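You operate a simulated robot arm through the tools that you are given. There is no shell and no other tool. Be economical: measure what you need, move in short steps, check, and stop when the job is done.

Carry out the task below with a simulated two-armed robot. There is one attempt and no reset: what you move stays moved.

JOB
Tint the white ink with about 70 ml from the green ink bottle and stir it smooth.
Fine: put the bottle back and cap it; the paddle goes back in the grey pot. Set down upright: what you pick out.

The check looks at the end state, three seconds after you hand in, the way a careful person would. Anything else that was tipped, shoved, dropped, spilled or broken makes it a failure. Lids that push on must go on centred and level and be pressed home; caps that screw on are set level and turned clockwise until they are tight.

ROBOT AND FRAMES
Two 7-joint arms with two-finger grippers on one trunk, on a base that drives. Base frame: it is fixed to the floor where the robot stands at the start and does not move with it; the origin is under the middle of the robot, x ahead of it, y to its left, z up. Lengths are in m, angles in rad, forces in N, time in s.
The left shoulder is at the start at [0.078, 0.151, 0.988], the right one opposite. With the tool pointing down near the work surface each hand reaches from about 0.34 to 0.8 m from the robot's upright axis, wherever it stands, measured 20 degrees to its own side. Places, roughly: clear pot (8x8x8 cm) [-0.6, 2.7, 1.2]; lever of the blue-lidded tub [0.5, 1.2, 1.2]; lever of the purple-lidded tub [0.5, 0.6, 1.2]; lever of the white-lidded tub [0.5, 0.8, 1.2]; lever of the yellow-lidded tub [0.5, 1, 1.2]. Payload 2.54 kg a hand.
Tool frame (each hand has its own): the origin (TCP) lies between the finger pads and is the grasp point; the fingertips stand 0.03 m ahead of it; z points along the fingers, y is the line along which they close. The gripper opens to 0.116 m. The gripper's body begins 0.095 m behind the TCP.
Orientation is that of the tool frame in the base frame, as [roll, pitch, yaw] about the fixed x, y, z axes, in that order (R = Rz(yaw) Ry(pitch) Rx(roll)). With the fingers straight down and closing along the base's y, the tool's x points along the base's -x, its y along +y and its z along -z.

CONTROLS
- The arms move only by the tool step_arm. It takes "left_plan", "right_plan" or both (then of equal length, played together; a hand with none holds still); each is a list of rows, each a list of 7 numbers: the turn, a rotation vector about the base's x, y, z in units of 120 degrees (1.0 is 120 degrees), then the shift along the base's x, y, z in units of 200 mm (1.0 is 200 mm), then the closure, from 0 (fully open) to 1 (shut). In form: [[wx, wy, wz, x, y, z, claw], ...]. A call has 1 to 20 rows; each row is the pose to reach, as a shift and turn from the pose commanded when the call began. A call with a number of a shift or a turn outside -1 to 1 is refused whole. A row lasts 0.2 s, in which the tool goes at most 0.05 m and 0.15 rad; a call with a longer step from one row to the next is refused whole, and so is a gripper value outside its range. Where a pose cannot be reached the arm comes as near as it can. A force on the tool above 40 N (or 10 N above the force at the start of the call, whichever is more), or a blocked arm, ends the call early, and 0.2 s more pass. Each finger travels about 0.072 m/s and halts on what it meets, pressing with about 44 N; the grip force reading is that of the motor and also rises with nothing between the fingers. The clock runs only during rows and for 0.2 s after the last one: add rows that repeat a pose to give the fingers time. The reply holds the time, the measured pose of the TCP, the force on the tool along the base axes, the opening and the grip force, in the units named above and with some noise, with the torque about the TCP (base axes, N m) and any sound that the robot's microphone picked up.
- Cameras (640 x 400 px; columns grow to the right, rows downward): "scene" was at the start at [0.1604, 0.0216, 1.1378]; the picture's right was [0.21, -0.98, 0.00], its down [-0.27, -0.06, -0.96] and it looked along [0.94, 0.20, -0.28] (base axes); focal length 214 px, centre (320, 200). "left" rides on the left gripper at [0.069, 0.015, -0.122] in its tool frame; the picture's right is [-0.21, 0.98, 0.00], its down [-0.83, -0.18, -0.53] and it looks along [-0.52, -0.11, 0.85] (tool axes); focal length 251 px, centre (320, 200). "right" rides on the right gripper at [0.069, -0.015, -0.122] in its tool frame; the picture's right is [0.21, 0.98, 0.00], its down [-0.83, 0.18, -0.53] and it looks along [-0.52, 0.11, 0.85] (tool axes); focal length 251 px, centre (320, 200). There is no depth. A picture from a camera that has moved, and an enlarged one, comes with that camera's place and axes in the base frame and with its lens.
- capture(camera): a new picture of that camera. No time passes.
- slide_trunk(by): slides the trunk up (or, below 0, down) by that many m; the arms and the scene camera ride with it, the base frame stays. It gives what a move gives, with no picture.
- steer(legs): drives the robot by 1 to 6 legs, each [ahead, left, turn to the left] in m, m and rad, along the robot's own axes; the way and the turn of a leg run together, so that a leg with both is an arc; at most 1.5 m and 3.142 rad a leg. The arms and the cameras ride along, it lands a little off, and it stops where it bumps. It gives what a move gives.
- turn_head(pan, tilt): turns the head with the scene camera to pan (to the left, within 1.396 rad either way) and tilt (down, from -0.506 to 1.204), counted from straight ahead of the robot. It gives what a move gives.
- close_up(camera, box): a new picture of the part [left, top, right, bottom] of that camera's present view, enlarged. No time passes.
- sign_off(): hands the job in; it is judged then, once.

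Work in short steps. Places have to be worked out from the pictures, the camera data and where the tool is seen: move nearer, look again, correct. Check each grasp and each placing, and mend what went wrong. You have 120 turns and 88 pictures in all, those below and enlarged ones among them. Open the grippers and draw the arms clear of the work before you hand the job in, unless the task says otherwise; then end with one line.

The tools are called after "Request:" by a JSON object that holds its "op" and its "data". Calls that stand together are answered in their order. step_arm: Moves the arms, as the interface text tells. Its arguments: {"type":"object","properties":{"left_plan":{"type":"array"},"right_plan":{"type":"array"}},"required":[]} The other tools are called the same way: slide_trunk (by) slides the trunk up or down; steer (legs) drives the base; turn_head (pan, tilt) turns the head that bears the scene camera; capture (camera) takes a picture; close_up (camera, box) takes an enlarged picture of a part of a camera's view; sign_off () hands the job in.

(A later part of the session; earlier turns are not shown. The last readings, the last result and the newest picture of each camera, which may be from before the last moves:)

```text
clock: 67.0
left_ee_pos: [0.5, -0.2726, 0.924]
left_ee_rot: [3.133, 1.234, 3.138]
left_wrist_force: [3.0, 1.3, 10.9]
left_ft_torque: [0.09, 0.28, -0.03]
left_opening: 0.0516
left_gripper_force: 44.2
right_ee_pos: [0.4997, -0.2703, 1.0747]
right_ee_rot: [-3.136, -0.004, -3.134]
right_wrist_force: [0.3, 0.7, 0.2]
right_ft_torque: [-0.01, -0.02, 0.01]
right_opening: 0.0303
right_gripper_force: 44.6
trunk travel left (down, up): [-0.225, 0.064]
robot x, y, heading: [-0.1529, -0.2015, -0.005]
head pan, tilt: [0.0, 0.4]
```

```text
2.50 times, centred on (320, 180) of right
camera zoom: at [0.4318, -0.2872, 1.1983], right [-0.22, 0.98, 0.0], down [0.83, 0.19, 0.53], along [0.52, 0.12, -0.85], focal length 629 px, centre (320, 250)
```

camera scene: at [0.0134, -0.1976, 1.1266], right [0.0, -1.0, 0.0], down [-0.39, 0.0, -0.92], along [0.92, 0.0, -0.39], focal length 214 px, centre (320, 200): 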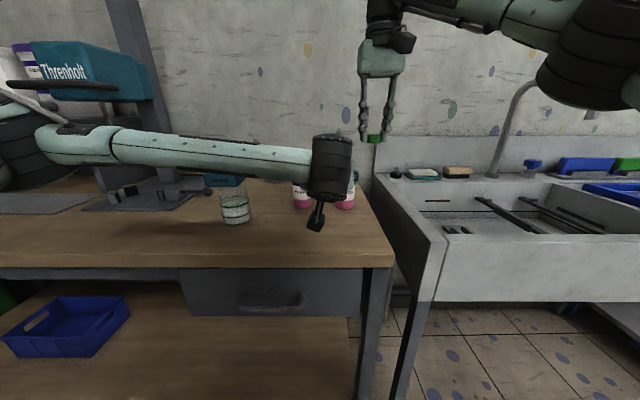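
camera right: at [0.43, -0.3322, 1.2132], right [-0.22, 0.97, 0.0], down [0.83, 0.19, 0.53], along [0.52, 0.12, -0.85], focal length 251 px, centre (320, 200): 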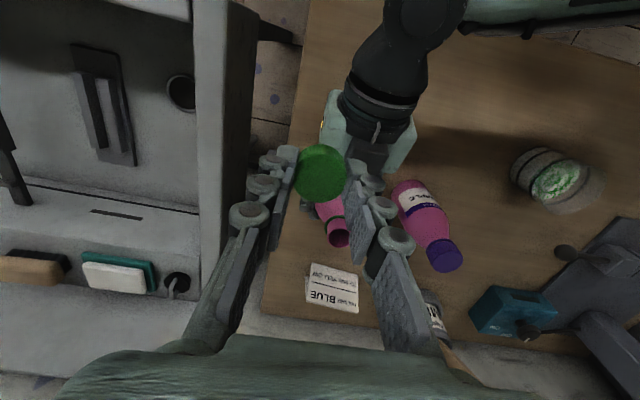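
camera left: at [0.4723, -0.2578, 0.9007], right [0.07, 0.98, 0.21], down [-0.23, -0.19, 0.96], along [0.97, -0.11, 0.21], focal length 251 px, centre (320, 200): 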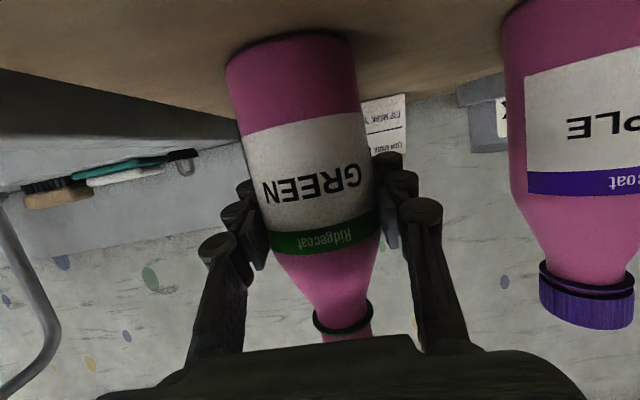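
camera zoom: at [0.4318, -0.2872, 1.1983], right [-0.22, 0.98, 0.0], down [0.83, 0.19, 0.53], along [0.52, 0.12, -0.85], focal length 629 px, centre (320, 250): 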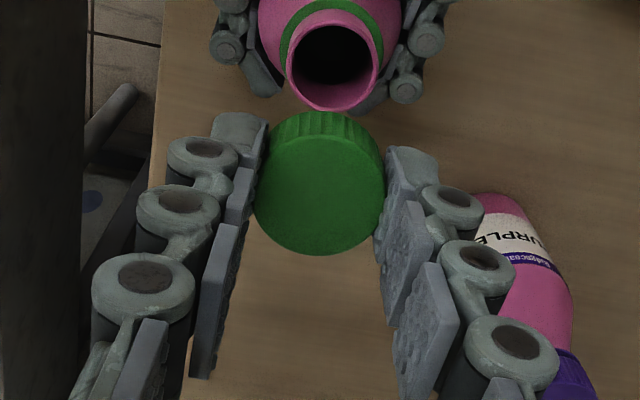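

The bottle is seated on the table. The right camera puts the mouth at x≈0.484, y≈-0.271, about 16 mm nearer than the cap, so I shift the cap back and lower it to just above the mouth.

Request:
{"op": "step_arm", "data": {"right_plan": [[0, 0, 0, -0.04, 0, 0, 1], [0, 0, 0, -0.08, 0, -0.04, 1], [0, 0, 0, -0.08, 0, -0.08, 1], [0, 0, 0, -0.08, 0, -0.11, 1], [0, 0, 0, -0.08, 0, -0.12, 1]], "left_plan": [[0, 0, 0, 0, 0, 0.003, 1], [0, 0, 0, 0, 0, 0.004, 1], [0, 0, 0, 0, 0, 0.004, 1], [0, 0, 0, 0, 0, 0.004, 1], [0, 0, 0, 0, 0, 0.004, 1]]}}

Request:
{"op": "close_up", "data": {"camera": "scene", "box": [310, 130, 370, 185]}}

Request:
{"op": "close_up", "data": {"camera": "right", "box": [220, 80, 420, 240]}}

```text
clock: 68.2
left_ee_pos: [0.5006, -0.2708, 0.9246]
left_ee_rot: [3.132, 1.232, 3.139]
left_wrist_force: [5.9, 1.4, 12.7]
left_ft_torque: [0.14, 0.18, -0.03]
left_opening: 0.0513
left_gripper_force: 43.9
right_ee_pos: [0.4838, -0.2718, 1.0519]
right_ee_rot: [-3.14, -0.005, -3.133]
right_wrist_force: [-0.6, 0.0, 0.0]
right_ft_torque: [0.02, 0.03, 0.0]
right_opening: 0.0301
right_gripper_force: 44.1
trunk travel left (down, up): [-0.225, 0.064]
robot x, y, heading: [-0.1481, -0.1978, 0.001]
head pan, tilt: [0.0, 0.4]
```

```text
7.27 times, centred on (340, 158) of scene
camera zoom: at [0.0128, -0.1974, 1.1268], right [0.0, -1.0, 0.0], down [-0.39, 0.0, -0.92], along [0.92, 0.0, -0.39], focal length 1560 px, centre (174, 509)
```

zoom: 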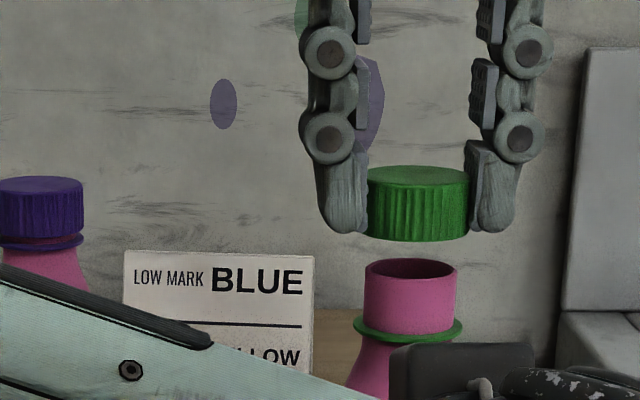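

```text
2.50 times, centred on (320, 160) of right
camera zoom: at [0.4156, -0.2874, 1.1746], right [-0.22, 0.97, 0.0], down [0.83, 0.19, 0.53], along [0.52, 0.12, -0.85], focal length 629 px, centre (320, 300)
```

zoom: 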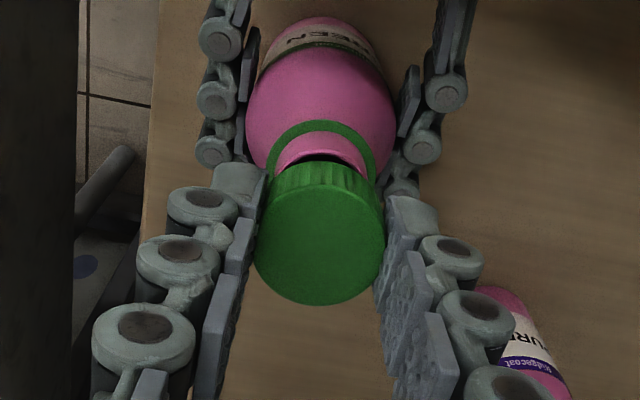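

The cap is centred to within about 1 mm. I nudge it (-1, +1 mm) and lower gently until it meets the neck.

Request:
{"op": "step_arm", "data": {"right_plan": [[0, 0, 0, -0.004, 0.005, -0.02, 1], [0, 0, 0, -0.004, 0.005, -0.04, 1], [0, 0, 0, -0.004, 0.005, -0.05, 1], [0, 0, 0, -0.004, 0.005, -0.055, 1], [0, 0, 0, -0.004, 0.005, -0.06, 1], [0, 0, 0, -0.004, 0.005, -0.065, 1]]}}

Request:
{"op": "close_up", "data": {"camera": "scene", "box": [310, 130, 370, 185]}}

```text
clock: 69.6
left_ee_pos: [0.4999, -0.2707, 0.9236]
left_ee_rot: [3.133, 1.232, 3.138]
left_wrist_force: [6.7, 0.2, 15.2]
left_ft_torque: [0.01, 0.09, 0.01]
left_opening: 0.0518
left_gripper_force: 43.9
right_ee_pos: [0.4822, -0.2707, 1.04]
right_ee_rot: [-3.138, -0.006, -3.135]
right_wrist_force: [0.4, 0.2, 1.5]
right_ft_torque: [0.03, 0.01, -0.02]
right_opening: 0.0302
right_gripper_force: 44.1
trunk travel left (down, up): [-0.225, 0.064]
robot x, y, heading: [-0.1476, -0.1993, 0.002]
head pan, tilt: [0.0, 0.4]
```

```text
7.27 times, centred on (340, 158) of scene
camera zoom: at [0.0126, -0.1973, 1.1268], right [0.0, -1.0, 0.0], down [-0.39, 0.0, -0.92], along [0.92, 0.0, -0.39], focal length 1560 px, centre (174, 509)
```

zoom: 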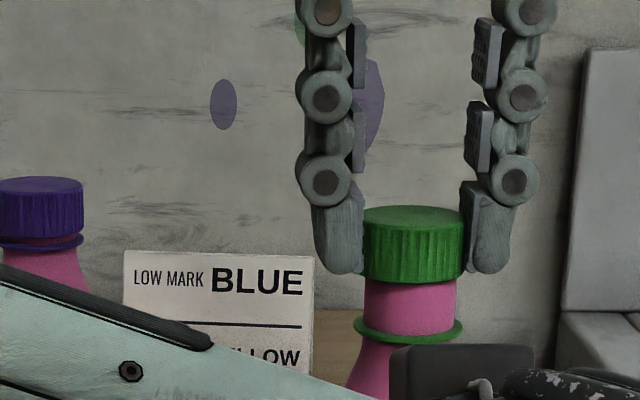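

The cap is level and starting over the neck. I keep lowering in small steps until it resists.

Request:
{"op": "step_arm", "data": {"right_plan": [[0, 0, 0, 0, 0.003, -0.006, 1], [0, 0, 0, 0, 0.003, -0.012, 1], [0, 0, 0, 0, 0.003, -0.018, 1], [0, 0, 0, 0, 0.003, -0.024, 1]]}}

```text
clock: 70.6
left_ee_pos: [0.4989, -0.2711, 0.9228]
left_ee_rot: [3.131, 1.233, 3.14]
left_wrist_force: [6.8, 2.3, 14.6]
left_ft_torque: [-0.17, 0.29, -0.04]
left_opening: 0.0517
left_gripper_force: 44.0
right_ee_pos: [0.4825, -0.2706, 1.0341]
right_ee_rot: [-3.137, -0.006, -3.134]
right_wrist_force: [-2.2, -2.5, 1.0]
right_ft_torque: [-0.09, 0.09, -0.04]
right_opening: 0.0302
right_gripper_force: 44.2
trunk travel left (down, up): [-0.225, 0.064]
robot x, y, heading: [-0.146, -0.1947, 0.001]
head pan, tilt: [0.0, 0.4]
```

It slides on with small side forces. I ease it 1 mm back towards them and go on down.

Request:
{"op": "step_arm", "data": {"right_plan": [[0, 0, 0, -0.003, -0.005, -0.006, 1], [0, 0, 0, -0.003, -0.005, -0.012, 1], [0, 0, 0, -0.003, -0.005, -0.018, 1], [0, 0, 0, -0.003, -0.005, -0.024, 1]]}}

Request:
{"op": "close_up", "data": {"camera": "scene", "box": [310, 130, 370, 185]}}

```text
clock: 71.6
left_ee_pos: [0.4988, -0.2714, 0.9245]
left_ee_rot: [3.132, 1.232, 3.139]
left_wrist_force: [5.5, 1.7, 15.1]
left_ft_torque: [0.03, 0.41, -0.07]
left_opening: 0.0516
left_gripper_force: 44.2
right_ee_pos: [0.4811, -0.2715, 1.03]
right_ee_rot: [-3.138, -0.004, -3.135]
right_wrist_force: [-2.4, -2.0, -1.7]
right_ft_torque: [0.09, -0.25, 0.02]
right_opening: 0.0304
right_gripper_force: 44.6
trunk travel left (down, up): [-0.225, 0.064]
robot x, y, heading: [-0.1515, -0.2028, -0.002]
head pan, tilt: [0.0, 0.4]
```

```text
7.27 times, centred on (340, 158) of scene
camera zoom: at [0.0125, -0.1974, 1.1268], right [0.0, -1.0, 0.0], down [-0.39, 0.0, -0.92], along [0.92, 0.0, -0.39], focal length 1560 px, centre (174, 509)
```

zoom: 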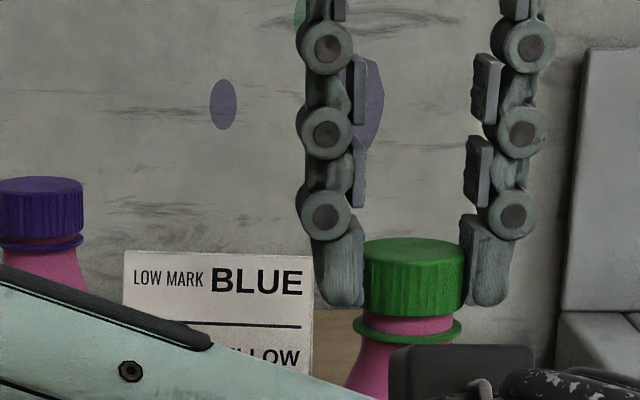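

The cap is nearly down on the neck. Now I turn it clockwise about 100° while following it down slightly.

Request:
{"op": "step_arm", "data": {"right_plan": [[0, 0, -0.065, -0.002, -0.002, -0.002, 1], [0, 0, -0.13, -0.003, -0.003, -0.004, 1], [0, 0, -0.195, -0.003, -0.003, -0.006, 1], [0, 0, -0.26, -0.003, -0.003, -0.008, 1], [0, 0, -0.325, -0.003, -0.003, -0.01, 1], [0, 0, -0.39, -0.003, -0.003, -0.012, 1], [0, 0, -0.455, -0.003, -0.003, -0.014, 1], [0, 0, -0.52, -0.003, -0.003, -0.016, 1], [0, 0, -0.585, -0.003, -0.003, -0.018, 1], [0, 0, -0.65, -0.003, -0.003, -0.02, 1], [0, 0, -0.715, -0.003, -0.003, -0.022, 1], [0, 0, -0.78, -0.003, -0.003, -0.024, 1], [0, 0, -0.84, -0.003, -0.003, -0.026, 1]]}}

Request:
{"op": "close_up", "data": {"camera": "scene", "box": [310, 130, 370, 185]}}

```text
clock: 74.4
left_ee_pos: [0.4982, -0.272, 0.9246]
left_ee_rot: [3.131, 1.23, 3.137]
left_wrist_force: [1.0, -7.5, 3.2]
left_ft_torque: [0.25, -1.01, 0.21]
left_opening: 0.0516
left_gripper_force: 43.8
right_ee_pos: [0.4805, -0.2714, 1.0252]
right_ee_rot: [-3.141, -0.009, 1.387]
right_wrist_force: [10.3, 8.1, 27.5]
right_ft_torque: [0.22, -0.41, 0.01]
right_opening: 0.0301
right_gripper_force: 43.7
trunk travel left (down, up): [-0.225, 0.064]
robot x, y, heading: [-0.1508, -0.1988, 0.002]
head pan, tilt: [0.0, 0.4]
```

```text
7.27 times, centred on (340, 158) of scene
camera zoom: at [0.0118, -0.1972, 1.1271], right [0.0, -1.0, 0.0], down [-0.39, 0.0, -0.92], along [0.92, 0.0, -0.39], focal length 1560 px, centre (174, 509)
```

zoom: 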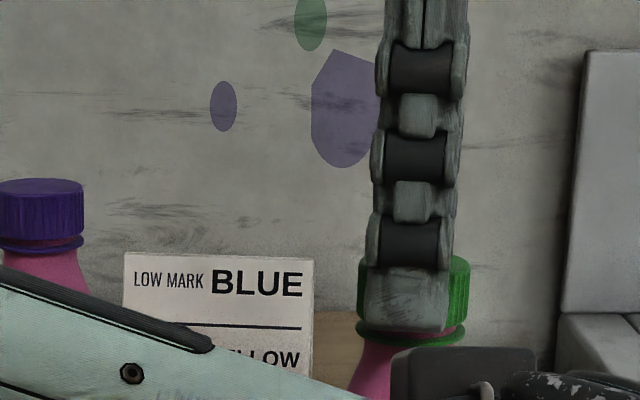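

The cap is pressing down at 27 N near the collar but with no tightening torque yet. I open, turn the hand back, and regrip for another turn.

Request:
{"op": "step_arm", "data": {"right_plan": [[0, 0, 0, 0, 0, 0.005, 0.7], [0, 0, 0, 0, 0, 0.02, 0.55], [0, 0, 0, 0, 0, 0.03, 0.5], [0, 0, 0.07, 0, 0, 0.03, 0.5], [0, 0, 0.14, 0, 0, 0.03, 0.5], [0, 0, 0.21, 0, 0, 0.03, 0.5], [0, 0, 0.28, 0, 0, 0.03, 0.5], [0, 0, 0.35, 0, 0, 0.03, 0.5], [0, 0, 0.42, 0, 0, 0.03, 0.5], [0, 0, 0.49, 0, 0, 0.03, 0.5], [0, 0, 0.56, 0, 0, 0.03, 0.5], [0, 0, 0.63, 0, 0, 0.03, 0.5], [0, 0, 0.7, 0, 0, 0.03, 0.5], [0, 0, 0.77, 0, 0, 0.03, 0.5], [0, 0, 0.84, 0, 0, 0.03, 0.5]]}}

Request:
{"op": "close_up", "data": {"camera": "scene", "box": [310, 130, 370, 185]}}

Request:
{"op": "close_up", "data": {"camera": "right", "box": [220, 80, 420, 240]}}

```text
clock: 77.6
left_ee_pos: [0.4999, -0.2717, 0.9234]
left_ee_rot: [3.132, 1.231, 3.136]
left_wrist_force: [2.1, -0.9, 10.5]
left_ft_torque: [0.0, 0.32, 0.0]
left_opening: 0.0519
left_gripper_force: 44.3
right_ee_pos: [0.4814, -0.2716, 1.0302]
right_ee_rot: [-3.138, -0.005, -3.132]
right_wrist_force: [-0.9, -0.1, -0.4]
right_ft_torque: [0.03, 0.02, 0.01]
right_opening: 0.058
right_gripper_force: 0.0
trunk travel left (down, up): [-0.225, 0.064]
robot x, y, heading: [-0.1531, -0.201, 0.007]
head pan, tilt: [0.0, 0.4]
```

```text
7.27 times, centred on (340, 158) of scene
camera zoom: at [0.0127, -0.1975, 1.1268], right [0.0, -1.0, 0.0], down [-0.39, 0.0, -0.92], along [0.92, 0.0, -0.39], focal length 1560 px, centre (174, 509)
```

zoom: 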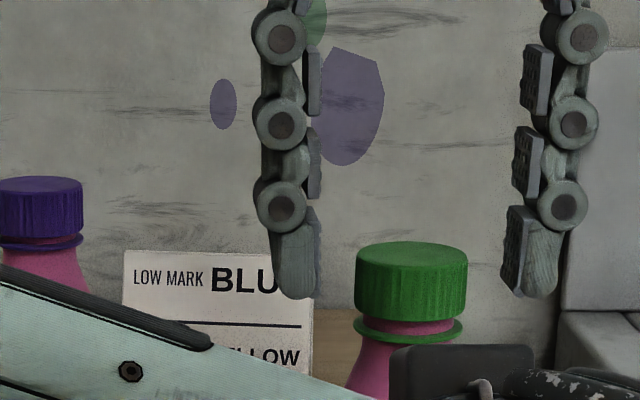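

```text
2.50 times, centred on (320, 160) of right
camera zoom: at [0.4139, -0.2881, 1.1533], right [-0.22, 0.97, 0.0], down [0.83, 0.19, 0.53], along [0.52, 0.12, -0.85], focal length 629 px, centre (320, 300)
```

zoom: 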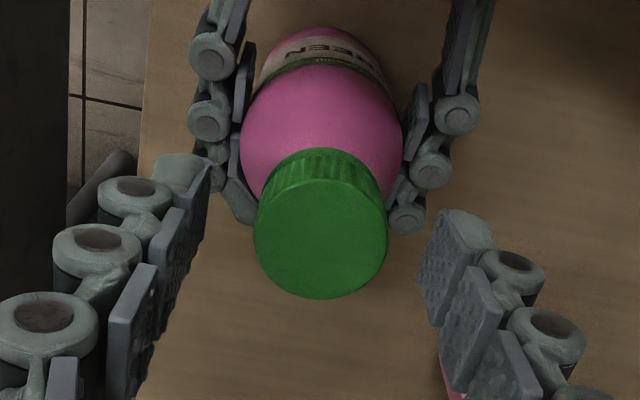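

The cap sits centred and level, a few millimetres above the collar. I regrip at this height and turn clockwise again with a light downward push.

Request:
{"op": "step_arm", "data": {"right_plan": [[0, 0, 0, 0, 0, -0.005, 0.7], [0, 0, 0, 0, 0, -0.005, 1], [0, 0, 0, 0, 0, -0.005, 1], [0, 0, -0.065, 0, 0, -0.01, 1], [0, 0, -0.13, 0, 0, -0.015, 1], [0, 0, -0.195, 0, 0, -0.017, 1], [0, 0, -0.26, 0, 0, -0.019, 1], [0, 0, -0.325, 0, 0, -0.021, 1], [0, 0, -0.39, 0, 0, -0.023, 1], [0, 0, -0.455, 0, 0, -0.025, 1], [0, 0, -0.52, 0, 0, -0.026, 1], [0, 0, -0.585, 0, 0, -0.027, 1], [0, 0, -0.65, 0, 0, -0.028, 1], [0, 0, -0.715, 0, 0, -0.029, 1], [0, 0, -0.78, 0, 0, -0.03, 1], [0, 0, -0.84, 0, 0, -0.03, 1]]}}

```text
clock: 81.0
left_ee_pos: [0.4989, -0.2716, 0.9233]
left_ee_rot: [3.131, 1.233, 3.135]
left_wrist_force: [1.6, -5.8, -2.9]
left_ft_torque: [0.4, -0.31, 0.08]
left_opening: 0.0518
left_gripper_force: 44.1
right_ee_pos: [0.48, -0.2708, 1.0264]
right_ee_rot: [-3.139, -0.006, 1.388]
right_wrist_force: [4.7, 5.5, 29.5]
right_ft_torque: [0.19, -0.16, 0.01]
right_opening: 0.031
right_gripper_force: 44.2
trunk travel left (down, up): [-0.225, 0.064]
robot x, y, heading: [-0.1455, -0.1999, 0.005]
head pan, tilt: [0.0, 0.4]
```

No tightening torque yet, and a steady 30 N push. I regrip for a third turn.

Request:
{"op": "step_arm", "data": {"right_plan": [[0, 0, 0, 0, 0, 0.005, 0.65], [0, 0, 0, 0, 0, 0.015, 0.5], [0, 0, 0.07, 0, 0, 0.02, 0.5], [0, 0, 0.14, 0, 0, 0.02, 0.5], [0, 0, 0.21, 0, 0, 0.02, 0.5], [0, 0, 0.28, 0, 0, 0.02, 0.5], [0, 0, 0.35, 0, 0, 0.02, 0.5], [0, 0, 0.42, 0, 0, 0.02, 0.5], [0, 0, 0.49, 0, 0, 0.02, 0.5], [0, 0, 0.56, 0, 0, 0.02, 0.5], [0, 0, 0.63, 0, 0, 0.02, 0.5], [0, 0, 0.7, 0, 0, 0.02, 0.5], [0, 0, 0.77, 0, 0, 0.02, 0.5], [0, 0, 0.84, 0, 0, 0.02, 0.5]]}}

Request:
{"op": "close_up", "data": {"camera": "scene", "box": [310, 130, 370, 185]}}

```text
clock: 84.0
left_ee_pos: [0.4997, -0.271, 0.9245]
left_ee_rot: [3.131, 1.231, 3.138]
left_wrist_force: [4.2, 1.3, 9.4]
left_ft_torque: [0.12, 0.17, -0.08]
left_opening: 0.0516
left_gripper_force: 44.1
right_ee_pos: [0.4815, -0.271, 1.0272]
right_ee_rot: [-3.139, -0.006, -3.131]
right_wrist_force: [0.2, 0.5, 1.2]
right_ft_torque: [0.03, -0.03, 0.03]
right_opening: 0.058
right_gripper_force: 0.0
trunk travel left (down, up): [-0.225, 0.064]
robot x, y, heading: [-0.1463, -0.1995, 0.0]
head pan, tilt: [0.0, 0.4]
```

```text
7.27 times, centred on (340, 158) of scene
camera zoom: at [0.0129, -0.1973, 1.1267], right [0.0, -1.0, 0.0], down [-0.39, 0.0, -0.92], along [0.92, 0.0, -0.39], focal length 1560 px, centre (174, 509)
```

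zoom: 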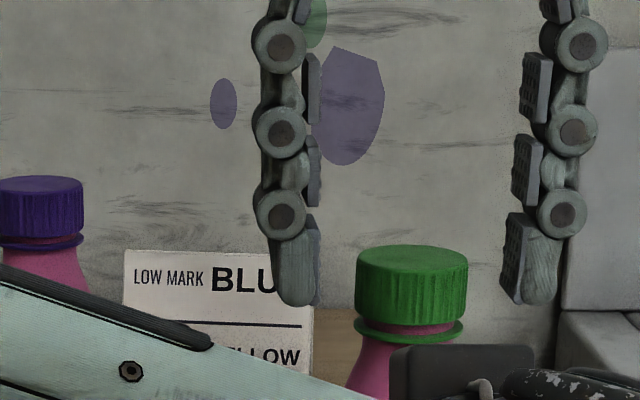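

The cap is screwing down (about 1 mm lower). I turn again, starting from this height.

Request:
{"op": "step_arm", "data": {"right_plan": [[0, 0, 0, 0, 0, 0, 0.7], [0, 0, 0, 0, 0, 0, 1], [0, 0, 0, 0, 0, 0, 1], [0, 0, -0.065, 0, 0, -0.005, 1], [0, 0, -0.13, 0, 0, -0.008, 1], [0, 0, -0.195, 0, 0, -0.01, 1], [0, 0, -0.26, 0, 0, -0.011, 1], [0, 0, -0.325, 0, 0, -0.012, 1], [0, 0, -0.39, 0, 0, -0.013, 1], [0, 0, -0.455, 0, 0, -0.014, 1], [0, 0, -0.52, 0, 0, -0.015, 1], [0, 0, -0.585, 0, 0, -0.016, 1], [0, 0, -0.65, 0, 0, -0.017, 1], [0, 0, -0.715, 0, 0, -0.018, 1], [0, 0, -0.78, 0, 0, -0.019, 1], [0, 0, -0.84, 0, 0, -0.02, 1]]}}

Request:
{"op": "step_arm", "data": {"right_plan": [[0, 0, 0, 0, 0, 0.005, 0.65], [0, 0, 0, 0, 0, 0.01, 0.5], [0, 0, 0.07, 0, 0, 0.01, 0.5], [0, 0, 0.14, 0, 0, 0.01, 0.5], [0, 0, 0.21, 0, 0, 0.01, 0.5], [0, 0, 0.28, 0, 0, 0.01, 0.5], [0, 0, 0.35, 0, 0, 0.01, 0.5], [0, 0, 0.42, 0, 0, 0.01, 0.5], [0, 0, 0.49, 0, 0, 0.01, 0.5], [0, 0, 0.56, 0, 0, 0.01, 0.5], [0, 0, 0.63, 0, 0, 0.01, 0.5], [0, 0, 0.7, 0, 0, 0.01, 0.5], [0, 0, 0.77, 0, 0, 0.01, 0.5], [0, 0, 0.84, 0, 0, 0.01, 0.5]]}}

Request:
{"op": "close_up", "data": {"camera": "scene", "box": [310, 130, 370, 185]}}

```text
clock: 87.4
left_ee_pos: [0.4986, -0.2713, 0.9232]
left_ee_rot: [3.131, 1.229, 3.138]
left_wrist_force: [9.2, 2.6, -0.1]
left_ft_torque: [-0.33, 0.64, -0.92]
left_opening: 0.0513
left_gripper_force: 44.1
right_ee_pos: [0.4797, -0.2716, 1.0245]
right_ee_rot: [-3.137, -0.005, 1.39]
right_wrist_force: [-12.1, -5.2, 15.9]
right_ft_torque: [-0.16, 0.39, 0.88]
right_opening: 0.0303
right_gripper_force: 44.0
trunk travel left (down, up): [-0.225, 0.064]
robot x, y, heading: [-0.1474, -0.2011, -0.003]
head pan, tilt: [0.0, 0.4]
```

```text
clock: 90.4
left_ee_pos: [0.4989, -0.2721, 0.9235]
left_ee_rot: [3.132, 1.229, 3.136]
left_wrist_force: [0.8, -1.2, 6.8]
left_ft_torque: [-0.07, -0.06, -0.01]
left_opening: 0.0509
left_gripper_force: 43.6
right_ee_pos: [0.4825, -0.2706, 1.026]
right_ee_rot: [-3.138, -0.005, -3.131]
right_wrist_force: [0.4, 0.1, 0.3]
right_ft_torque: [-0.03, -0.04, 0.0]
right_opening: 0.0583
right_gripper_force: 0.0
trunk travel left (down, up): [-0.225, 0.064]
robot x, y, heading: [-0.1509, -0.1956, 0.002]
head pan, tilt: [0.0, 0.4]
```

```text
7.27 times, centred on (340, 158) of scene
camera zoom: at [0.0129, -0.1977, 1.1267], right [0.0, -1.0, 0.0], down [-0.39, 0.0, -0.92], along [0.92, 0.0, -0.39], focal length 1560 px, centre (174, 509)
```

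zoom: 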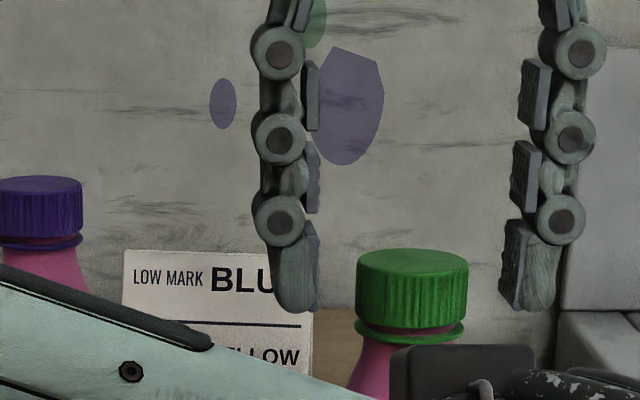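

The last turn ended at 0.88 N·m with the left hand taking the counter-torque: the cap is tight and level. I raise the right hand away and let the left carry the bottle back 0.112 m to its place.

Request:
{"op": "step_arm", "data": {"right_plan": [[0, 0, 0, 0, 0, 0.15, 0.4], [0, 0, 0, 0, 0, 0.35, 0.3], [0, 0, 0, -0.1, -0.15, 0.45, 0.3], [0, 0, 0, -0.2, -0.35, 0.45, 0.3], [0, 0, 0, -0.3, -0.55, 0.45, 0.3], [0, 0, 0, -0.4, -0.7, 0.45, 0.3]]}}

Request:
{"op": "step_arm", "data": {"left_plan": [[0, 0, 0, 0, 0, 0.07, 1], [0, 0, 0, 0, 0, 0.15, 1], [0, 0, 0, 0.15, 0, 0.15, 1], [0, 0, 0, 0.35, 0, 0.15, 1], [0, 0, 0, 0.5, 0, 0.15, 1], [0, 0, 0, 0.563, 0, 0.15, 1], [0, 0, 0, 0.563, 0, 0.09, 1], [0, 0, 0, 0.563, 0, 0.04, 1], [0, 0, 0, 0.563, 0, 0.02, 1], [0, 0, 0, 0.563, 0, 0.01, 1], [0, 0, 0, 0.563, 0, 0.005, 1], [0, 0, 0, 0.563, 0, 0.005, 1]]}}

Request:
{"op": "capture", "data": {"camera": "left"}}

```text
clock: 91.8
left_ee_pos: [0.4987, -0.2706, 0.9228]
left_ee_rot: [3.132, 1.23, 3.136]
left_wrist_force: [-2.6, 0.0, 7.2]
left_ft_torque: [0.09, 0.04, 0.06]
left_opening: 0.0512
left_gripper_force: 43.7
right_ee_pos: [0.4, -0.4114, 1.1163]
right_ee_rot: [-3.138, -0.005, -3.133]
right_wrist_force: [0.0, 0.0, 0.1]
right_ft_torque: [0.01, 0.0, -0.02]
right_opening: 0.0813
right_gripper_force: 0.1
trunk travel left (down, up): [-0.225, 0.064]
robot x, y, heading: [-0.1471, -0.1967, 0.001]
head pan, tilt: [0.0, 0.4]
```

```text
clock: 94.4
left_ee_pos: [0.613, -0.271, 0.9236]
left_ee_rot: [3.129, 1.23, 3.136]
left_wrist_force: [-0.4, 0.8, -1.7]
left_ft_torque: [0.0, -0.08, -0.01]
left_opening: 0.0507
left_gripper_force: 44.4
right_ee_pos: [0.403, -0.4115, 1.1158]
right_ee_rot: [-3.139, -0.007, -3.135]
right_wrist_force: [0.2, 0.3, 0.0]
right_ft_torque: [0.03, 0.0, 0.01]
right_opening: 0.0811
right_gripper_force: 0.0
trunk travel left (down, up): [-0.225, 0.064]
robot x, y, heading: [-0.1483, -0.2001, 0.007]
head pan, tilt: [0.0, 0.4]
```

```text
23 pictures are left
camera left: at [0.4733, -0.2568, 0.9005], right [0.07, 0.98, 0.21], down [-0.23, -0.19, 0.96], along [0.97, -0.11, 0.21], focal length 251 px, centre (320, 200)
```

left: 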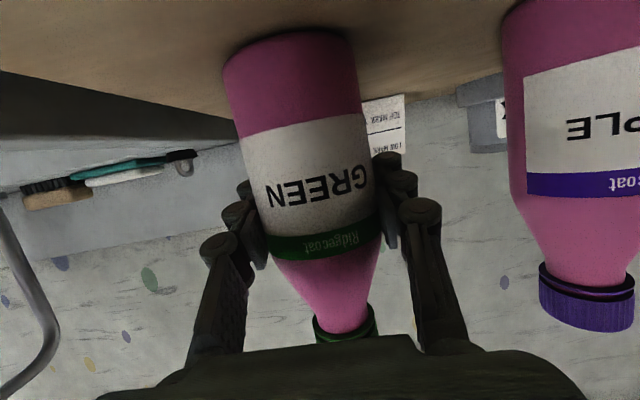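

It still hangs by about a millimetre. I lower 1.6 mm to contact, open slowly and withdraw straight back.

Request:
{"op": "step_arm", "data": {"left_plan": [[0, 0, 0, 0, 0, -0.004, 1], [0, 0, 0, 0, 0, -0.008, 1], [0, 0, 0, 0, 0, -0.008, 1], [0, 0, 0, 0, 0, -0.008, 0.6], [0, 0, 0, 0, 0, -0.008, 0.35], [0, 0, 0, 0, 0, -0.008, 0.25], [0, 0, 0, -0.1, 0, -0.008, 0.25], [0, 0, 0, -0.25, 0, 0, 0.25], [0, 0, 0, -0.42, 0, 0.02, 0.25], [0, 0, 0, -0.6, 0.02, 0.1, 0.25], [0, 0, 0, -0.75, 0.05, 0.25, 0.25]]}}

Request:
{"op": "capture", "data": {"camera": "left"}}

```text
clock: 96.8
left_ee_pos: [0.4608, -0.2608, 0.9738]
left_ee_rot: [3.129, 1.231, 3.136]
left_wrist_force: [-0.3, -0.2, -0.8]
left_ft_torque: [0.0, -0.01, -0.01]
left_opening: 0.0871
left_gripper_force: 0.0
right_ee_pos: [0.4013, -0.4111, 1.1166]
right_ee_rot: [-3.139, -0.003, -3.133]
right_wrist_force: [-0.5, -0.4, 0.4]
right_ft_torque: [0.02, 0.0, -0.02]
right_opening: 0.0814
right_gripper_force: 0.1
trunk travel left (down, up): [-0.225, 0.064]
robot x, y, heading: [-0.1485, -0.1975, 0.005]
head pan, tilt: [0.0, 0.4]
```

```text
22 pictures are left
camera left: at [0.3219, -0.2469, 0.9507], right [0.07, 0.98, 0.21], down [-0.23, -0.19, 0.96], along [0.97, -0.11, 0.21], focal length 251 px, centre (320, 200)
```

left: 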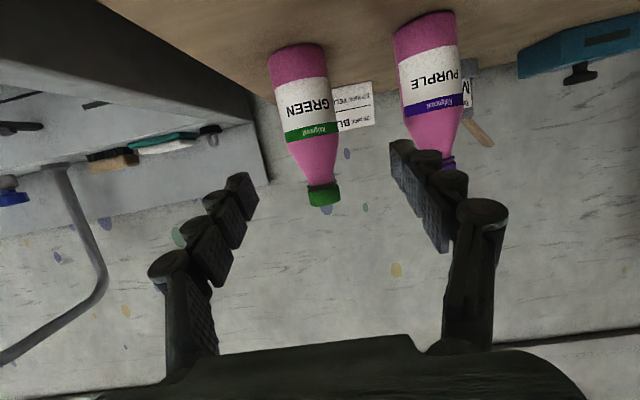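

The bottle stands capped on its spot. Next is the stirring: I raise both hands clear, then drive left 0.2 m and forward 0.15 m so the left arm can reach the paddle in the grey pot.

Request:
{"op": "step_arm", "data": {"left_plan": [[0, 0, 0, 0, 0, 0.15, 0.25], [0, 0, 0, 0, 0, 0.3, 0.25], [0, 0, 0, 0, 0, 0.45, 0.25], [0, 0, 0, 0, 0, 0.6, 0.25]], "right_plan": [[0, 0, 0, -0.15, 0, 0.0, 0.3], [0, 0, 0, -0.25, 0, 0.05, 0.3], [0, 0, 0, -0.35, 0, 0.1, 0.3], [0, 0, 0, -0.35, 0, 0.15, 0.3]]}}

Request:
{"op": "steer", "data": {"legs": [[0, 0.22, 0], [0.14, 0, 0]]}}

Request:
{"op": "capture", "data": {"camera": "scene"}}

```text
clock: 97.8
left_ee_pos: [0.4624, -0.2617, 1.0934]
left_ee_rot: [3.131, 1.229, 3.137]
left_wrist_force: [-0.2, 1.2, -0.3]
left_ft_torque: [0.01, 0.03, 0.02]
left_opening: 0.087
left_gripper_force: 0.0
right_ee_pos: [0.3313, -0.4122, 1.1461]
right_ee_rot: [-3.138, -0.007, -3.134]
right_wrist_force: [0.4, -0.2, 0.4]
right_ft_torque: [0.02, 0.01, 0.04]
right_opening: 0.0814
right_gripper_force: 0.0
trunk travel left (down, up): [-0.225, 0.064]
robot x, y, heading: [-0.1473, -0.2033, 0.0]
head pan, tilt: [0.0, 0.4]
```

```text
clock: 101.5
left_ee_pos: [0.6012, -0.0417, 1.0935]
left_ee_rot: [3.129, 1.23, 3.136]
left_wrist_force: [0.2, -0.1, 0.1]
left_ft_torque: [0.04, -0.01, -0.01]
left_opening: 0.0872
left_gripper_force: 0.1
right_ee_pos: [0.4709, -0.1916, 1.1455]
right_ee_rot: [-3.138, -0.008, -3.134]
right_wrist_force: [0.6, -0.8, 1.1]
right_ft_torque: [-0.02, 0.06, 0.0]
right_opening: 0.0812
right_gripper_force: 0.1
trunk travel left (down, up): [-0.225, 0.064]
robot x, y, heading: [-0.0149, 0.0205, 0.0]
head pan, tilt: [0.0, 0.4]
```

```text
21 pictures are left
camera scene: at [0.1523, 0.0226, 1.1265], right [0.0, -1.0, 0.0], down [-0.39, 0.0, -0.92], along [0.92, 0.0, -0.39], focal length 214 px, centre (320, 200)
```

scene: 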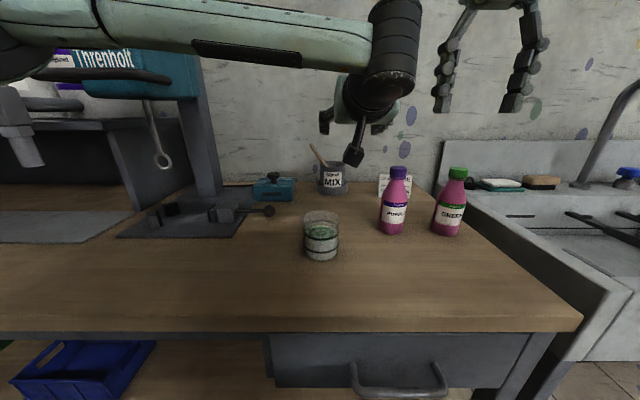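

I zoom in on the pot and paddle to get their position.

Request:
{"op": "close_up", "data": {"camera": "scene", "box": [295, 135, 365, 205]}}

Request:
{"op": "capture", "data": {"camera": "left"}}

```text
5.71 times, centred on (330, 170) of scene
camera zoom: at [0.1523, 0.0226, 1.1265], right [0.0, -1.0, 0.0], down [-0.39, 0.0, -0.92], along [0.92, 0.0, -0.39], focal length 1226 px, centre (263, 371)
```

zoom: 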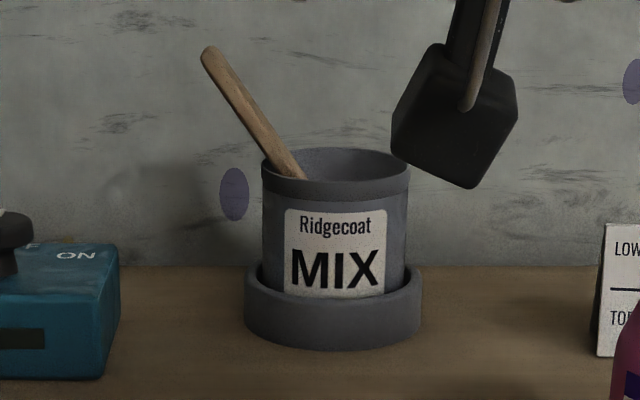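

```text
19 pictures are left
camera left: at [0.4621, -0.0269, 1.0707], right [0.07, 0.98, 0.21], down [-0.23, -0.19, 0.96], along [0.97, -0.11, 0.21], focal length 251 px, centre (320, 200)
```

left: 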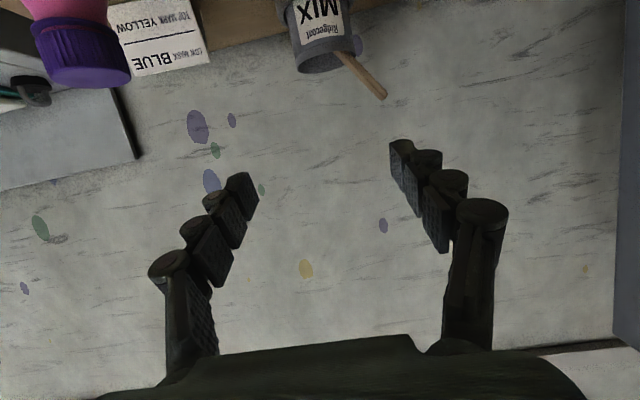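

Both views put the paddle's top at (0.868, 0.053, 1.022), leaning about 37° to the left out of the pot. I roll the left hand to match the lean and go to a stand-off in front of it.

Request:
{"op": "step_arm", "data": {"left_plan": [[-0.06, 0, 0, 0.15, 0.08, -0.03, 0.25], [-0.12, 0, 0, 0.3, 0.16, -0.08, 0.25], [-0.18, 0, 0, 0.45, 0.24, -0.14, 0.25], [-0.24, 0, 0, 0.6, 0.32, -0.2, 0.25], [-0.3, 0, 0, 0.75, 0.4, -0.27, 0.25], [-0.305, 0, 0, 0.85, 0.4, -0.37, 0.25]]}}

Request:
{"op": "capture", "data": {"camera": "left"}}

```text
clock: 102.9
left_ee_pos: [0.7712, 0.0398, 1.0203]
left_ee_rot: [-2.001, 0.858, -2.106]
left_wrist_force: [-0.1, -0.1, 0.1]
left_ft_torque: [0.01, 0.0, -0.02]
left_opening: 0.087
left_gripper_force: 0.1
right_ee_pos: [0.4708, -0.1908, 1.1451]
right_ee_rot: [-3.138, -0.007, -3.134]
right_wrist_force: [0.0, 0.4, -0.8]
right_ft_torque: [-0.03, -0.01, -0.01]
right_opening: 0.0811
right_gripper_force: 0.0
trunk travel left (down, up): [-0.225, 0.064]
robot x, y, heading: [-0.0136, 0.0179, 0.0]
head pan, tilt: [0.0, 0.4]
```

```text
18 pictures are left
camera left: at [0.6318, 0.0362, 0.9923], right [0.07, 0.91, -0.42], down [-0.23, 0.42, 0.88], along [0.97, 0.04, 0.23], focal length 251 px, centre (320, 200)
```

left: 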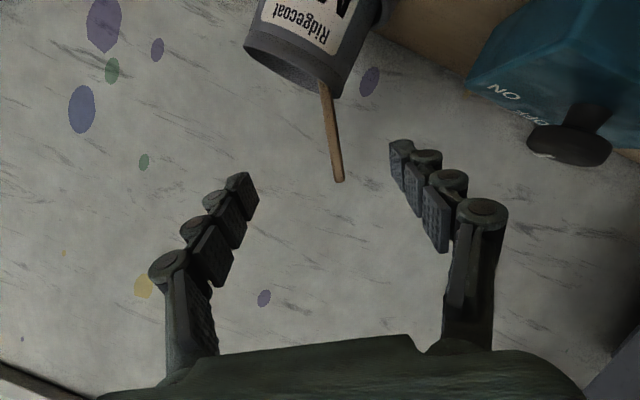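

The stick lies centred between the fingers. I advance 0.096 m, drop 2 cm, and close on it.

Request:
{"op": "step_arm", "data": {"left_plan": [[0, 0, 0, 0.1, -0.003, -0.05, 0.25], [0, 0, 0, 0.22, -0.006, -0.1, 0.25], [0, 0, 0, 0.36, -0.009, -0.1, 0.25], [0, 0, 0, 0.48, -0.009, -0.1, 0.25], [0, 0, 0, 0.48, -0.009, -0.1, 0.5], [0, 0, 0, 0.48, -0.009, -0.1, 0.75], [0, 0, 0, 0.48, -0.009, -0.1, 1], [0, 0, 0, 0.48, -0.009, -0.1, 1], [0, 0, 0, 0.48, -0.009, -0.1, 1]]}}

Request:
{"op": "capture", "data": {"camera": "left"}}

```text
clock: 104.9
left_ee_pos: [0.8663, 0.0367, 1.0007]
left_ee_rot: [-2.002, 0.859, -2.107]
left_wrist_force: [0.9, 0.3, -0.4]
left_ft_torque: [0.06, -0.02, 0.01]
left_opening: 0.0078
left_gripper_force: 35.8
right_ee_pos: [0.4703, -0.191, 1.1456]
right_ee_rot: [-3.138, -0.006, -3.134]
right_wrist_force: [-0.4, 0.6, 0.3]
right_ft_torque: [0.03, -0.01, -0.06]
right_opening: 0.0813
right_gripper_force: 0.0
trunk travel left (down, up): [-0.225, 0.064]
robot x, y, heading: [-0.0105, 0.0188, 0.003]
head pan, tilt: [0.0, 0.4]
```

```text
17 pictures are left
camera left: at [0.7276, 0.0338, 0.9727], right [0.07, 0.91, -0.42], down [-0.23, 0.42, 0.88], along [0.97, 0.04, 0.23], focal length 251 px, centre (320, 200)
```

left: 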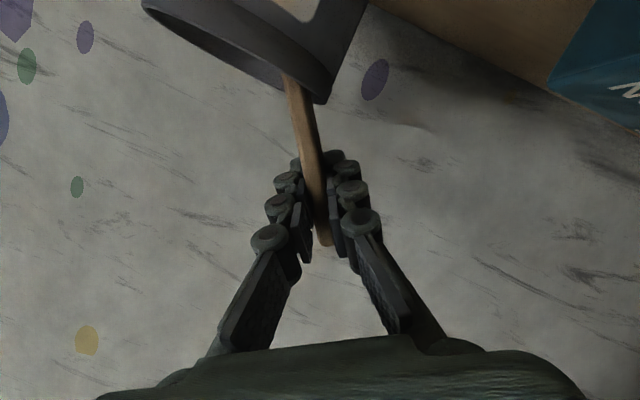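

The paddle is held (8 mm grip). I draw it out along its own lean, slowly.

Request:
{"op": "step_arm", "data": {"left_plan": [[0, 0, 0, 0, 0.045, 0.06, 1], [0, 0, 0, 0, 0.09, 0.12, 1], [0, 0, 0, 0, 0.15, 0.2, 1], [0, 0, 0, 0, 0.21, 0.28, 1], [0, 0, 0, 0, 0.27, 0.36, 1], [0, 0, 0, 0, 0.33, 0.44, 1], [0, 0, 0, 0, 0.39, 0.52, 1], [0, 0, 0, 0, 0.43, 0.58, 1]]}}

Request:
{"op": "close_up", "data": {"camera": "scene", "box": [250, 100, 390, 220]}}

```text
clock: 106.7
left_ee_pos: [0.8672, 0.123, 1.117]
left_ee_rot: [-2.0, 0.86, -2.108]
left_wrist_force: [0.5, 0.0, 0.2]
left_ft_torque: [-0.01, 0.05, -0.01]
left_opening: 0.0078
left_gripper_force: 35.9
right_ee_pos: [0.4699, -0.191, 1.1456]
right_ee_rot: [-3.137, -0.007, -3.134]
right_wrist_force: [-0.1, -0.5, 0.0]
right_ft_torque: [0.0, 0.02, -0.01]
right_opening: 0.081
right_gripper_force: 0.0
trunk travel left (down, up): [-0.225, 0.064]
robot x, y, heading: [-0.0111, 0.0213, 0.0]
head pan, tilt: [0.0, 0.4]
```

```text
3.33 times, centred on (320, 160) of scene
camera zoom: at [0.1516, 0.0226, 1.1266], right [0.0, -1.0, 0.0], down [-0.39, 0.0, -0.92], along [0.92, 0.0, -0.39], focal length 715 px, centre (320, 333)
```

zoom: 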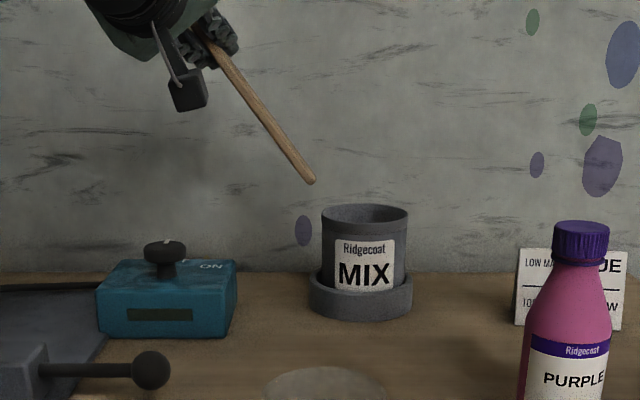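

The paddle is out cleanly, with 157 mm below the grip. I bring it back towards me while turning it upright.

Request:
{"op": "step_arm", "data": {"left_plan": [[0.06, 0, 0, -0.1, -0.05, 0.03, 1], [0.12, 0, 0, -0.25, -0.1, 0.03, 1], [0.18, 0, 0, -0.45, -0.2, 0.03, 1], [0.24, 0, 0, -0.65, -0.3, 0.03, 1], [0.3, 0, 0, -0.8, -0.4, 0.03, 1], [0.305, 0, 0, -0.95, -0.5, 0.03, 1]]}}

Request:
{"op": "step_arm", "data": {"left_plan": [[0, 0, 0, -0.2, 0, 0, 1], [0, 0, 0, -0.4, 0, 0, 1], [0, 0, 0, -0.6, 0, 0, 1], [0, 0, 0, -0.75, 0, 0, 1], [0, 0, 0, -0.75, 0, 0, 1]]}}

Request:
{"op": "close_up", "data": {"camera": "scene", "box": [220, 120, 420, 280]}}

```text
clock: 108.1
left_ee_pos: [0.6759, 0.0231, 1.1225]
left_ee_rot: [3.126, 1.231, 3.133]
left_wrist_force: [0.1, 0.1, -0.1]
left_ft_torque: [0.02, 0.0, 0.02]
left_opening: 0.0082
left_gripper_force: 35.5
right_ee_pos: [0.4689, -0.1914, 1.1447]
right_ee_rot: [-3.139, -0.004, -3.137]
right_wrist_force: [-0.7, -0.2, 0.2]
right_ft_torque: [0.02, -0.04, 0.03]
right_opening: 0.0812
right_gripper_force: 0.0
trunk travel left (down, up): [-0.225, 0.064]
robot x, y, heading: [-0.0119, 0.0192, 0.0]
head pan, tilt: [0.0, 0.4]
```

```text
clock: 109.3
left_ee_pos: [0.5258, 0.0244, 1.1238]
left_ee_rot: [3.13, 1.23, 3.14]
left_wrist_force: [-0.1, 0.1, -0.6]
left_ft_torque: [0.0, -0.03, 0.01]
left_opening: 0.0082
left_gripper_force: 35.3
right_ee_pos: [0.4713, -0.1922, 1.1452]
right_ee_rot: [-3.138, -0.007, -3.136]
right_wrist_force: [0.2, 0.2, -0.2]
right_ft_torque: [-0.01, 0.03, 0.01]
right_opening: 0.0811
right_gripper_force: 0.0
trunk travel left (down, up): [-0.225, 0.064]
robot x, y, heading: [-0.0109, 0.0193, 0.002]
head pan, tilt: [0.0, 0.4]
```

```text
2.50 times, centred on (320, 200) of scene
camera zoom: at [0.1518, 0.0226, 1.1266], right [0.0, -1.0, 0.0], down [-0.39, 0.0, -0.92], along [0.92, 0.0, -0.39], focal length 536 px, centre (320, 200)
```

zoom: 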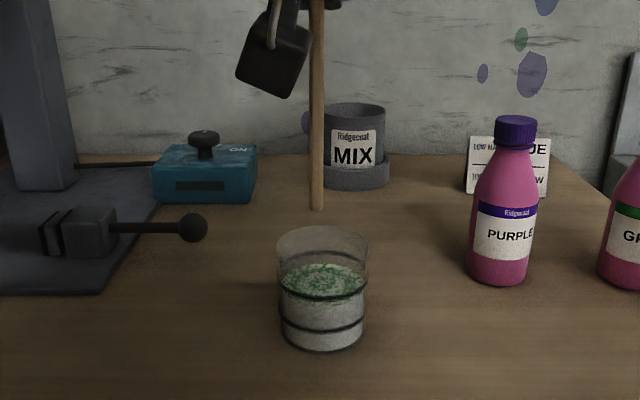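

The paddle hangs vertical over the glass centre at (0.523, 0.021). I lower its tip to about 12 mm above the glass floor, watching the force.

Request:
{"op": "step_arm", "data": {"left_plan": [[0, 0, 0, -0.01, -0.015, -0.1, 1], [0, 0, 0, -0.015, -0.015, -0.2, 1], [0, 0, 0, -0.015, -0.015, -0.3, 1], [0, 0, 0, -0.015, -0.015, -0.38, 1], [0, 0, 0, -0.015, -0.015, -0.43, 1], [0, 0, 0, -0.015, -0.015, -0.45, 1]]}}

Request:
{"op": "close_up", "data": {"camera": "scene", "box": [290, 190, 360, 265]}}

```text
clock: 110.7
left_ee_pos: [0.5233, 0.0196, 1.0325]
left_ee_rot: [3.129, 1.23, 3.137]
left_wrist_force: [-0.9, 0.7, -0.1]
left_ft_torque: [0.03, 0.03, 0.02]
left_opening: 0.0079
left_gripper_force: 35.5
right_ee_pos: [0.4702, -0.1909, 1.1456]
right_ee_rot: [-3.139, -0.008, -3.134]
right_wrist_force: [0.6, 0.1, -0.3]
right_ft_torque: [0.02, -0.01, -0.03]
right_opening: 0.0813
right_gripper_force: 0.1
trunk travel left (down, up): [-0.225, 0.064]
robot x, y, heading: [-0.0054, 0.0179, 0.007]
head pan, tilt: [0.0, 0.4]
```

```text
5.33 times, centred on (325, 228) of scene
camera zoom: at [0.1518, 0.0226, 1.1266], right [0.0, -1.0, 0.0], down [-0.39, 0.0, -0.92], along [0.92, 0.0, -0.39], focal length 1144 px, centre (293, 53)
```

zoom: 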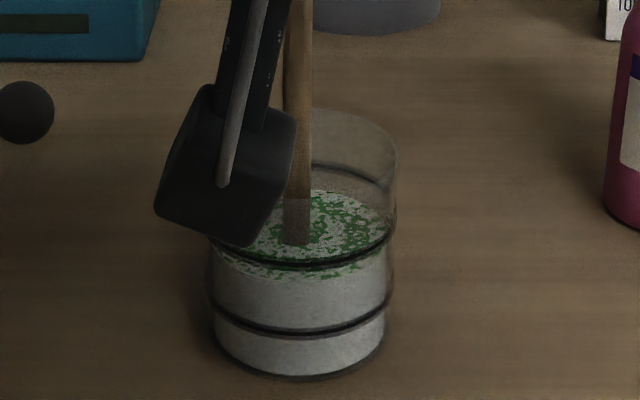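

The paddle is in the ink near the centre. I stir in circles of 18 mm radius, two rounds per call.

Request:
{"op": "step_arm", "data": {"left_plan": [[0, 0, 0, 0.09, 0, 0, 1], [0, 0, 0, 0.069, 0.058, 0, 1], [0, 0, 0, 0.016, 0.089, 0, 1], [0, 0, 0, -0.045, 0.078, 0, 1], [0, 0, 0, -0.085, 0.031, 0, 1], [0, 0, 0, -0.085, -0.031, 0, 1], [0, 0, 0, -0.045, -0.078, 0, 1], [0, 0, 0, 0.016, -0.089, 0, 1], [0, 0, 0, 0.069, -0.058, 0, 1], [0, 0, 0, 0.09, 0, 0, 1], [0, 0, 0, 0.069, 0.058, 0, 1], [0, 0, 0, 0.016, 0.089, 0, 1], [0, 0, 0, -0.045, 0.078, 0, 1], [0, 0, 0, -0.085, 0.031, 0, 1], [0, 0, 0, -0.085, -0.031, 0, 1], [0, 0, 0, -0.045, -0.078, 0, 1], [0, 0, 0, 0.016, -0.089, 0, 1], [0, 0, 0, 0.069, -0.058, 0, 1], [0, 0, 0, 0.04, 0, 0, 1], [0, 0, 0, 0, 0, 0, 1]]}}

Request:
{"op": "close_up", "data": {"camera": "scene", "box": [290, 190, 360, 265]}}

```text
clock: 114.9
left_ee_pos: [0.5237, 0.0202, 1.034]
left_ee_rot: [3.13, 1.23, 3.134]
left_wrist_force: [-1.0, 0.1, 0.1]
left_ft_torque: [-0.02, -0.01, -0.01]
left_opening: 0.0078
left_gripper_force: 35.8
right_ee_pos: [0.4701, -0.1934, 1.1457]
right_ee_rot: [-3.137, -0.009, -3.134]
right_wrist_force: [-0.1, -0.3, 0.0]
right_ft_torque: [-0.02, -0.02, -0.04]
right_opening: 0.0814
right_gripper_force: 0.0
trunk travel left (down, up): [-0.225, 0.064]
robot x, y, heading: [-0.0094, 0.0218, -0.001]
head pan, tilt: [0.0, 0.4]
```

```text
5.33 times, centred on (325, 228) of scene
camera zoom: at [0.1517, 0.0225, 1.1266], right [0.0, -1.0, 0.0], down [-0.39, 0.0, -0.92], along [0.92, 0.0, -0.39], focal length 1144 px, centre (293, 53)
```

zoom: 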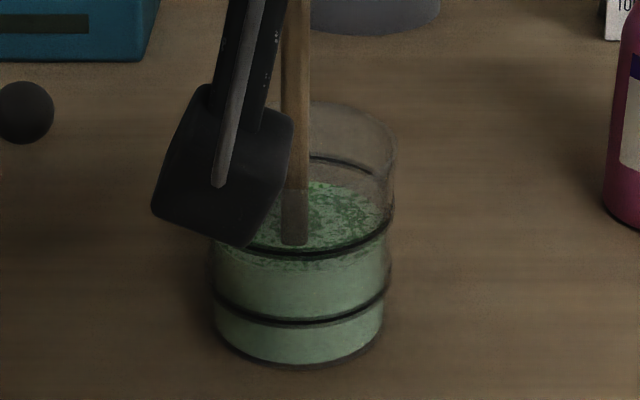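

The ink is turning pale green but still streaky. The glass crept about 6 mm away from me, because the paddle ran off-centre near the wall. I raise the tip 4 mm, re-centre it by +12 mm in x, and stir with a smaller 12 mm radius.

Request:
{"op": "step_arm", "data": {"left_plan": [[0, 0, 0, 0.06, 0, 0.02, 1], [0, 0, 0, 0.12, 0, 0.02, 1], [0, 0, 0, 0.102, 0.042, 0.02, 1], [0, 0, 0, 0.06, 0.06, 0.02, 1], [0, 0, 0, 0.018, 0.042, 0.02, 1], [0, 0, 0, 0, 0, 0.02, 1], [0, 0, 0, 0.018, -0.042, 0.02, 1], [0, 0, 0, 0.06, -0.06, 0.02, 1], [0, 0, 0, 0.102, -0.042, 0.02, 1], [0, 0, 0, 0.12, 0, 0.02, 1], [0, 0, 0, 0.102, 0.042, 0.02, 1], [0, 0, 0, 0.06, 0.06, 0.02, 1], [0, 0, 0, 0.018, 0.042, 0.02, 1], [0, 0, 0, 0, 0, 0.02, 1], [0, 0, 0, 0.018, -0.042, 0.02, 1], [0, 0, 0, 0.06, -0.06, 0.02, 1], [0, 0, 0, 0.102, -0.042, 0.02, 1], [0, 0, 0, 0.12, 0, 0.02, 1], [0, 0, 0, 0.09, 0, 0.02, 1], [0, 0, 0, 0.06, 0, 0.02, 1]]}}

Request:
{"op": "close_up", "data": {"camera": "scene", "box": [290, 190, 360, 265]}}

```text
clock: 119.1
left_ee_pos: [0.5357, 0.02, 1.0351]
left_ee_rot: [3.13, 1.23, 3.137]
left_wrist_force: [-0.3, -0.3, -0.7]
left_ft_torque: [-0.01, 0.0, 0.03]
left_opening: 0.0078
left_gripper_force: 35.8
right_ee_pos: [0.4702, -0.1912, 1.1455]
right_ee_rot: [-3.139, -0.005, -3.135]
right_wrist_force: [0.6, -0.3, -0.9]
right_ft_torque: [0.0, -0.01, 0.0]
right_opening: 0.0812
right_gripper_force: 0.1
trunk travel left (down, up): [-0.225, 0.064]
robot x, y, heading: [-0.0103, 0.0203, 0.003]
head pan, tilt: [0.0, 0.4]
```

```text
5.33 times, centred on (325, 228) of scene
camera zoom: at [0.1517, 0.0226, 1.1266], right [0.0, -1.0, 0.0], down [-0.39, 0.0, -0.92], along [0.92, 0.0, -0.39], focal length 1144 px, centre (293, 53)
```

zoom: 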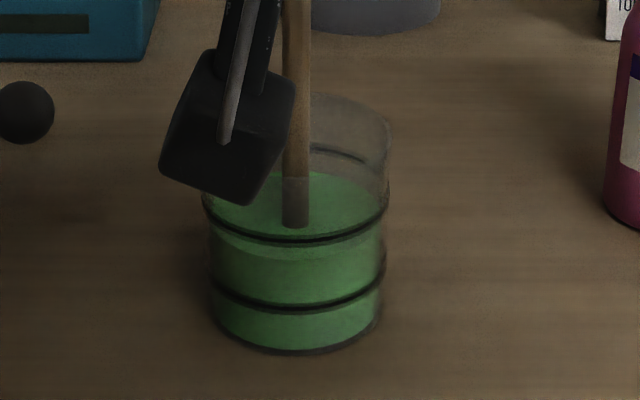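

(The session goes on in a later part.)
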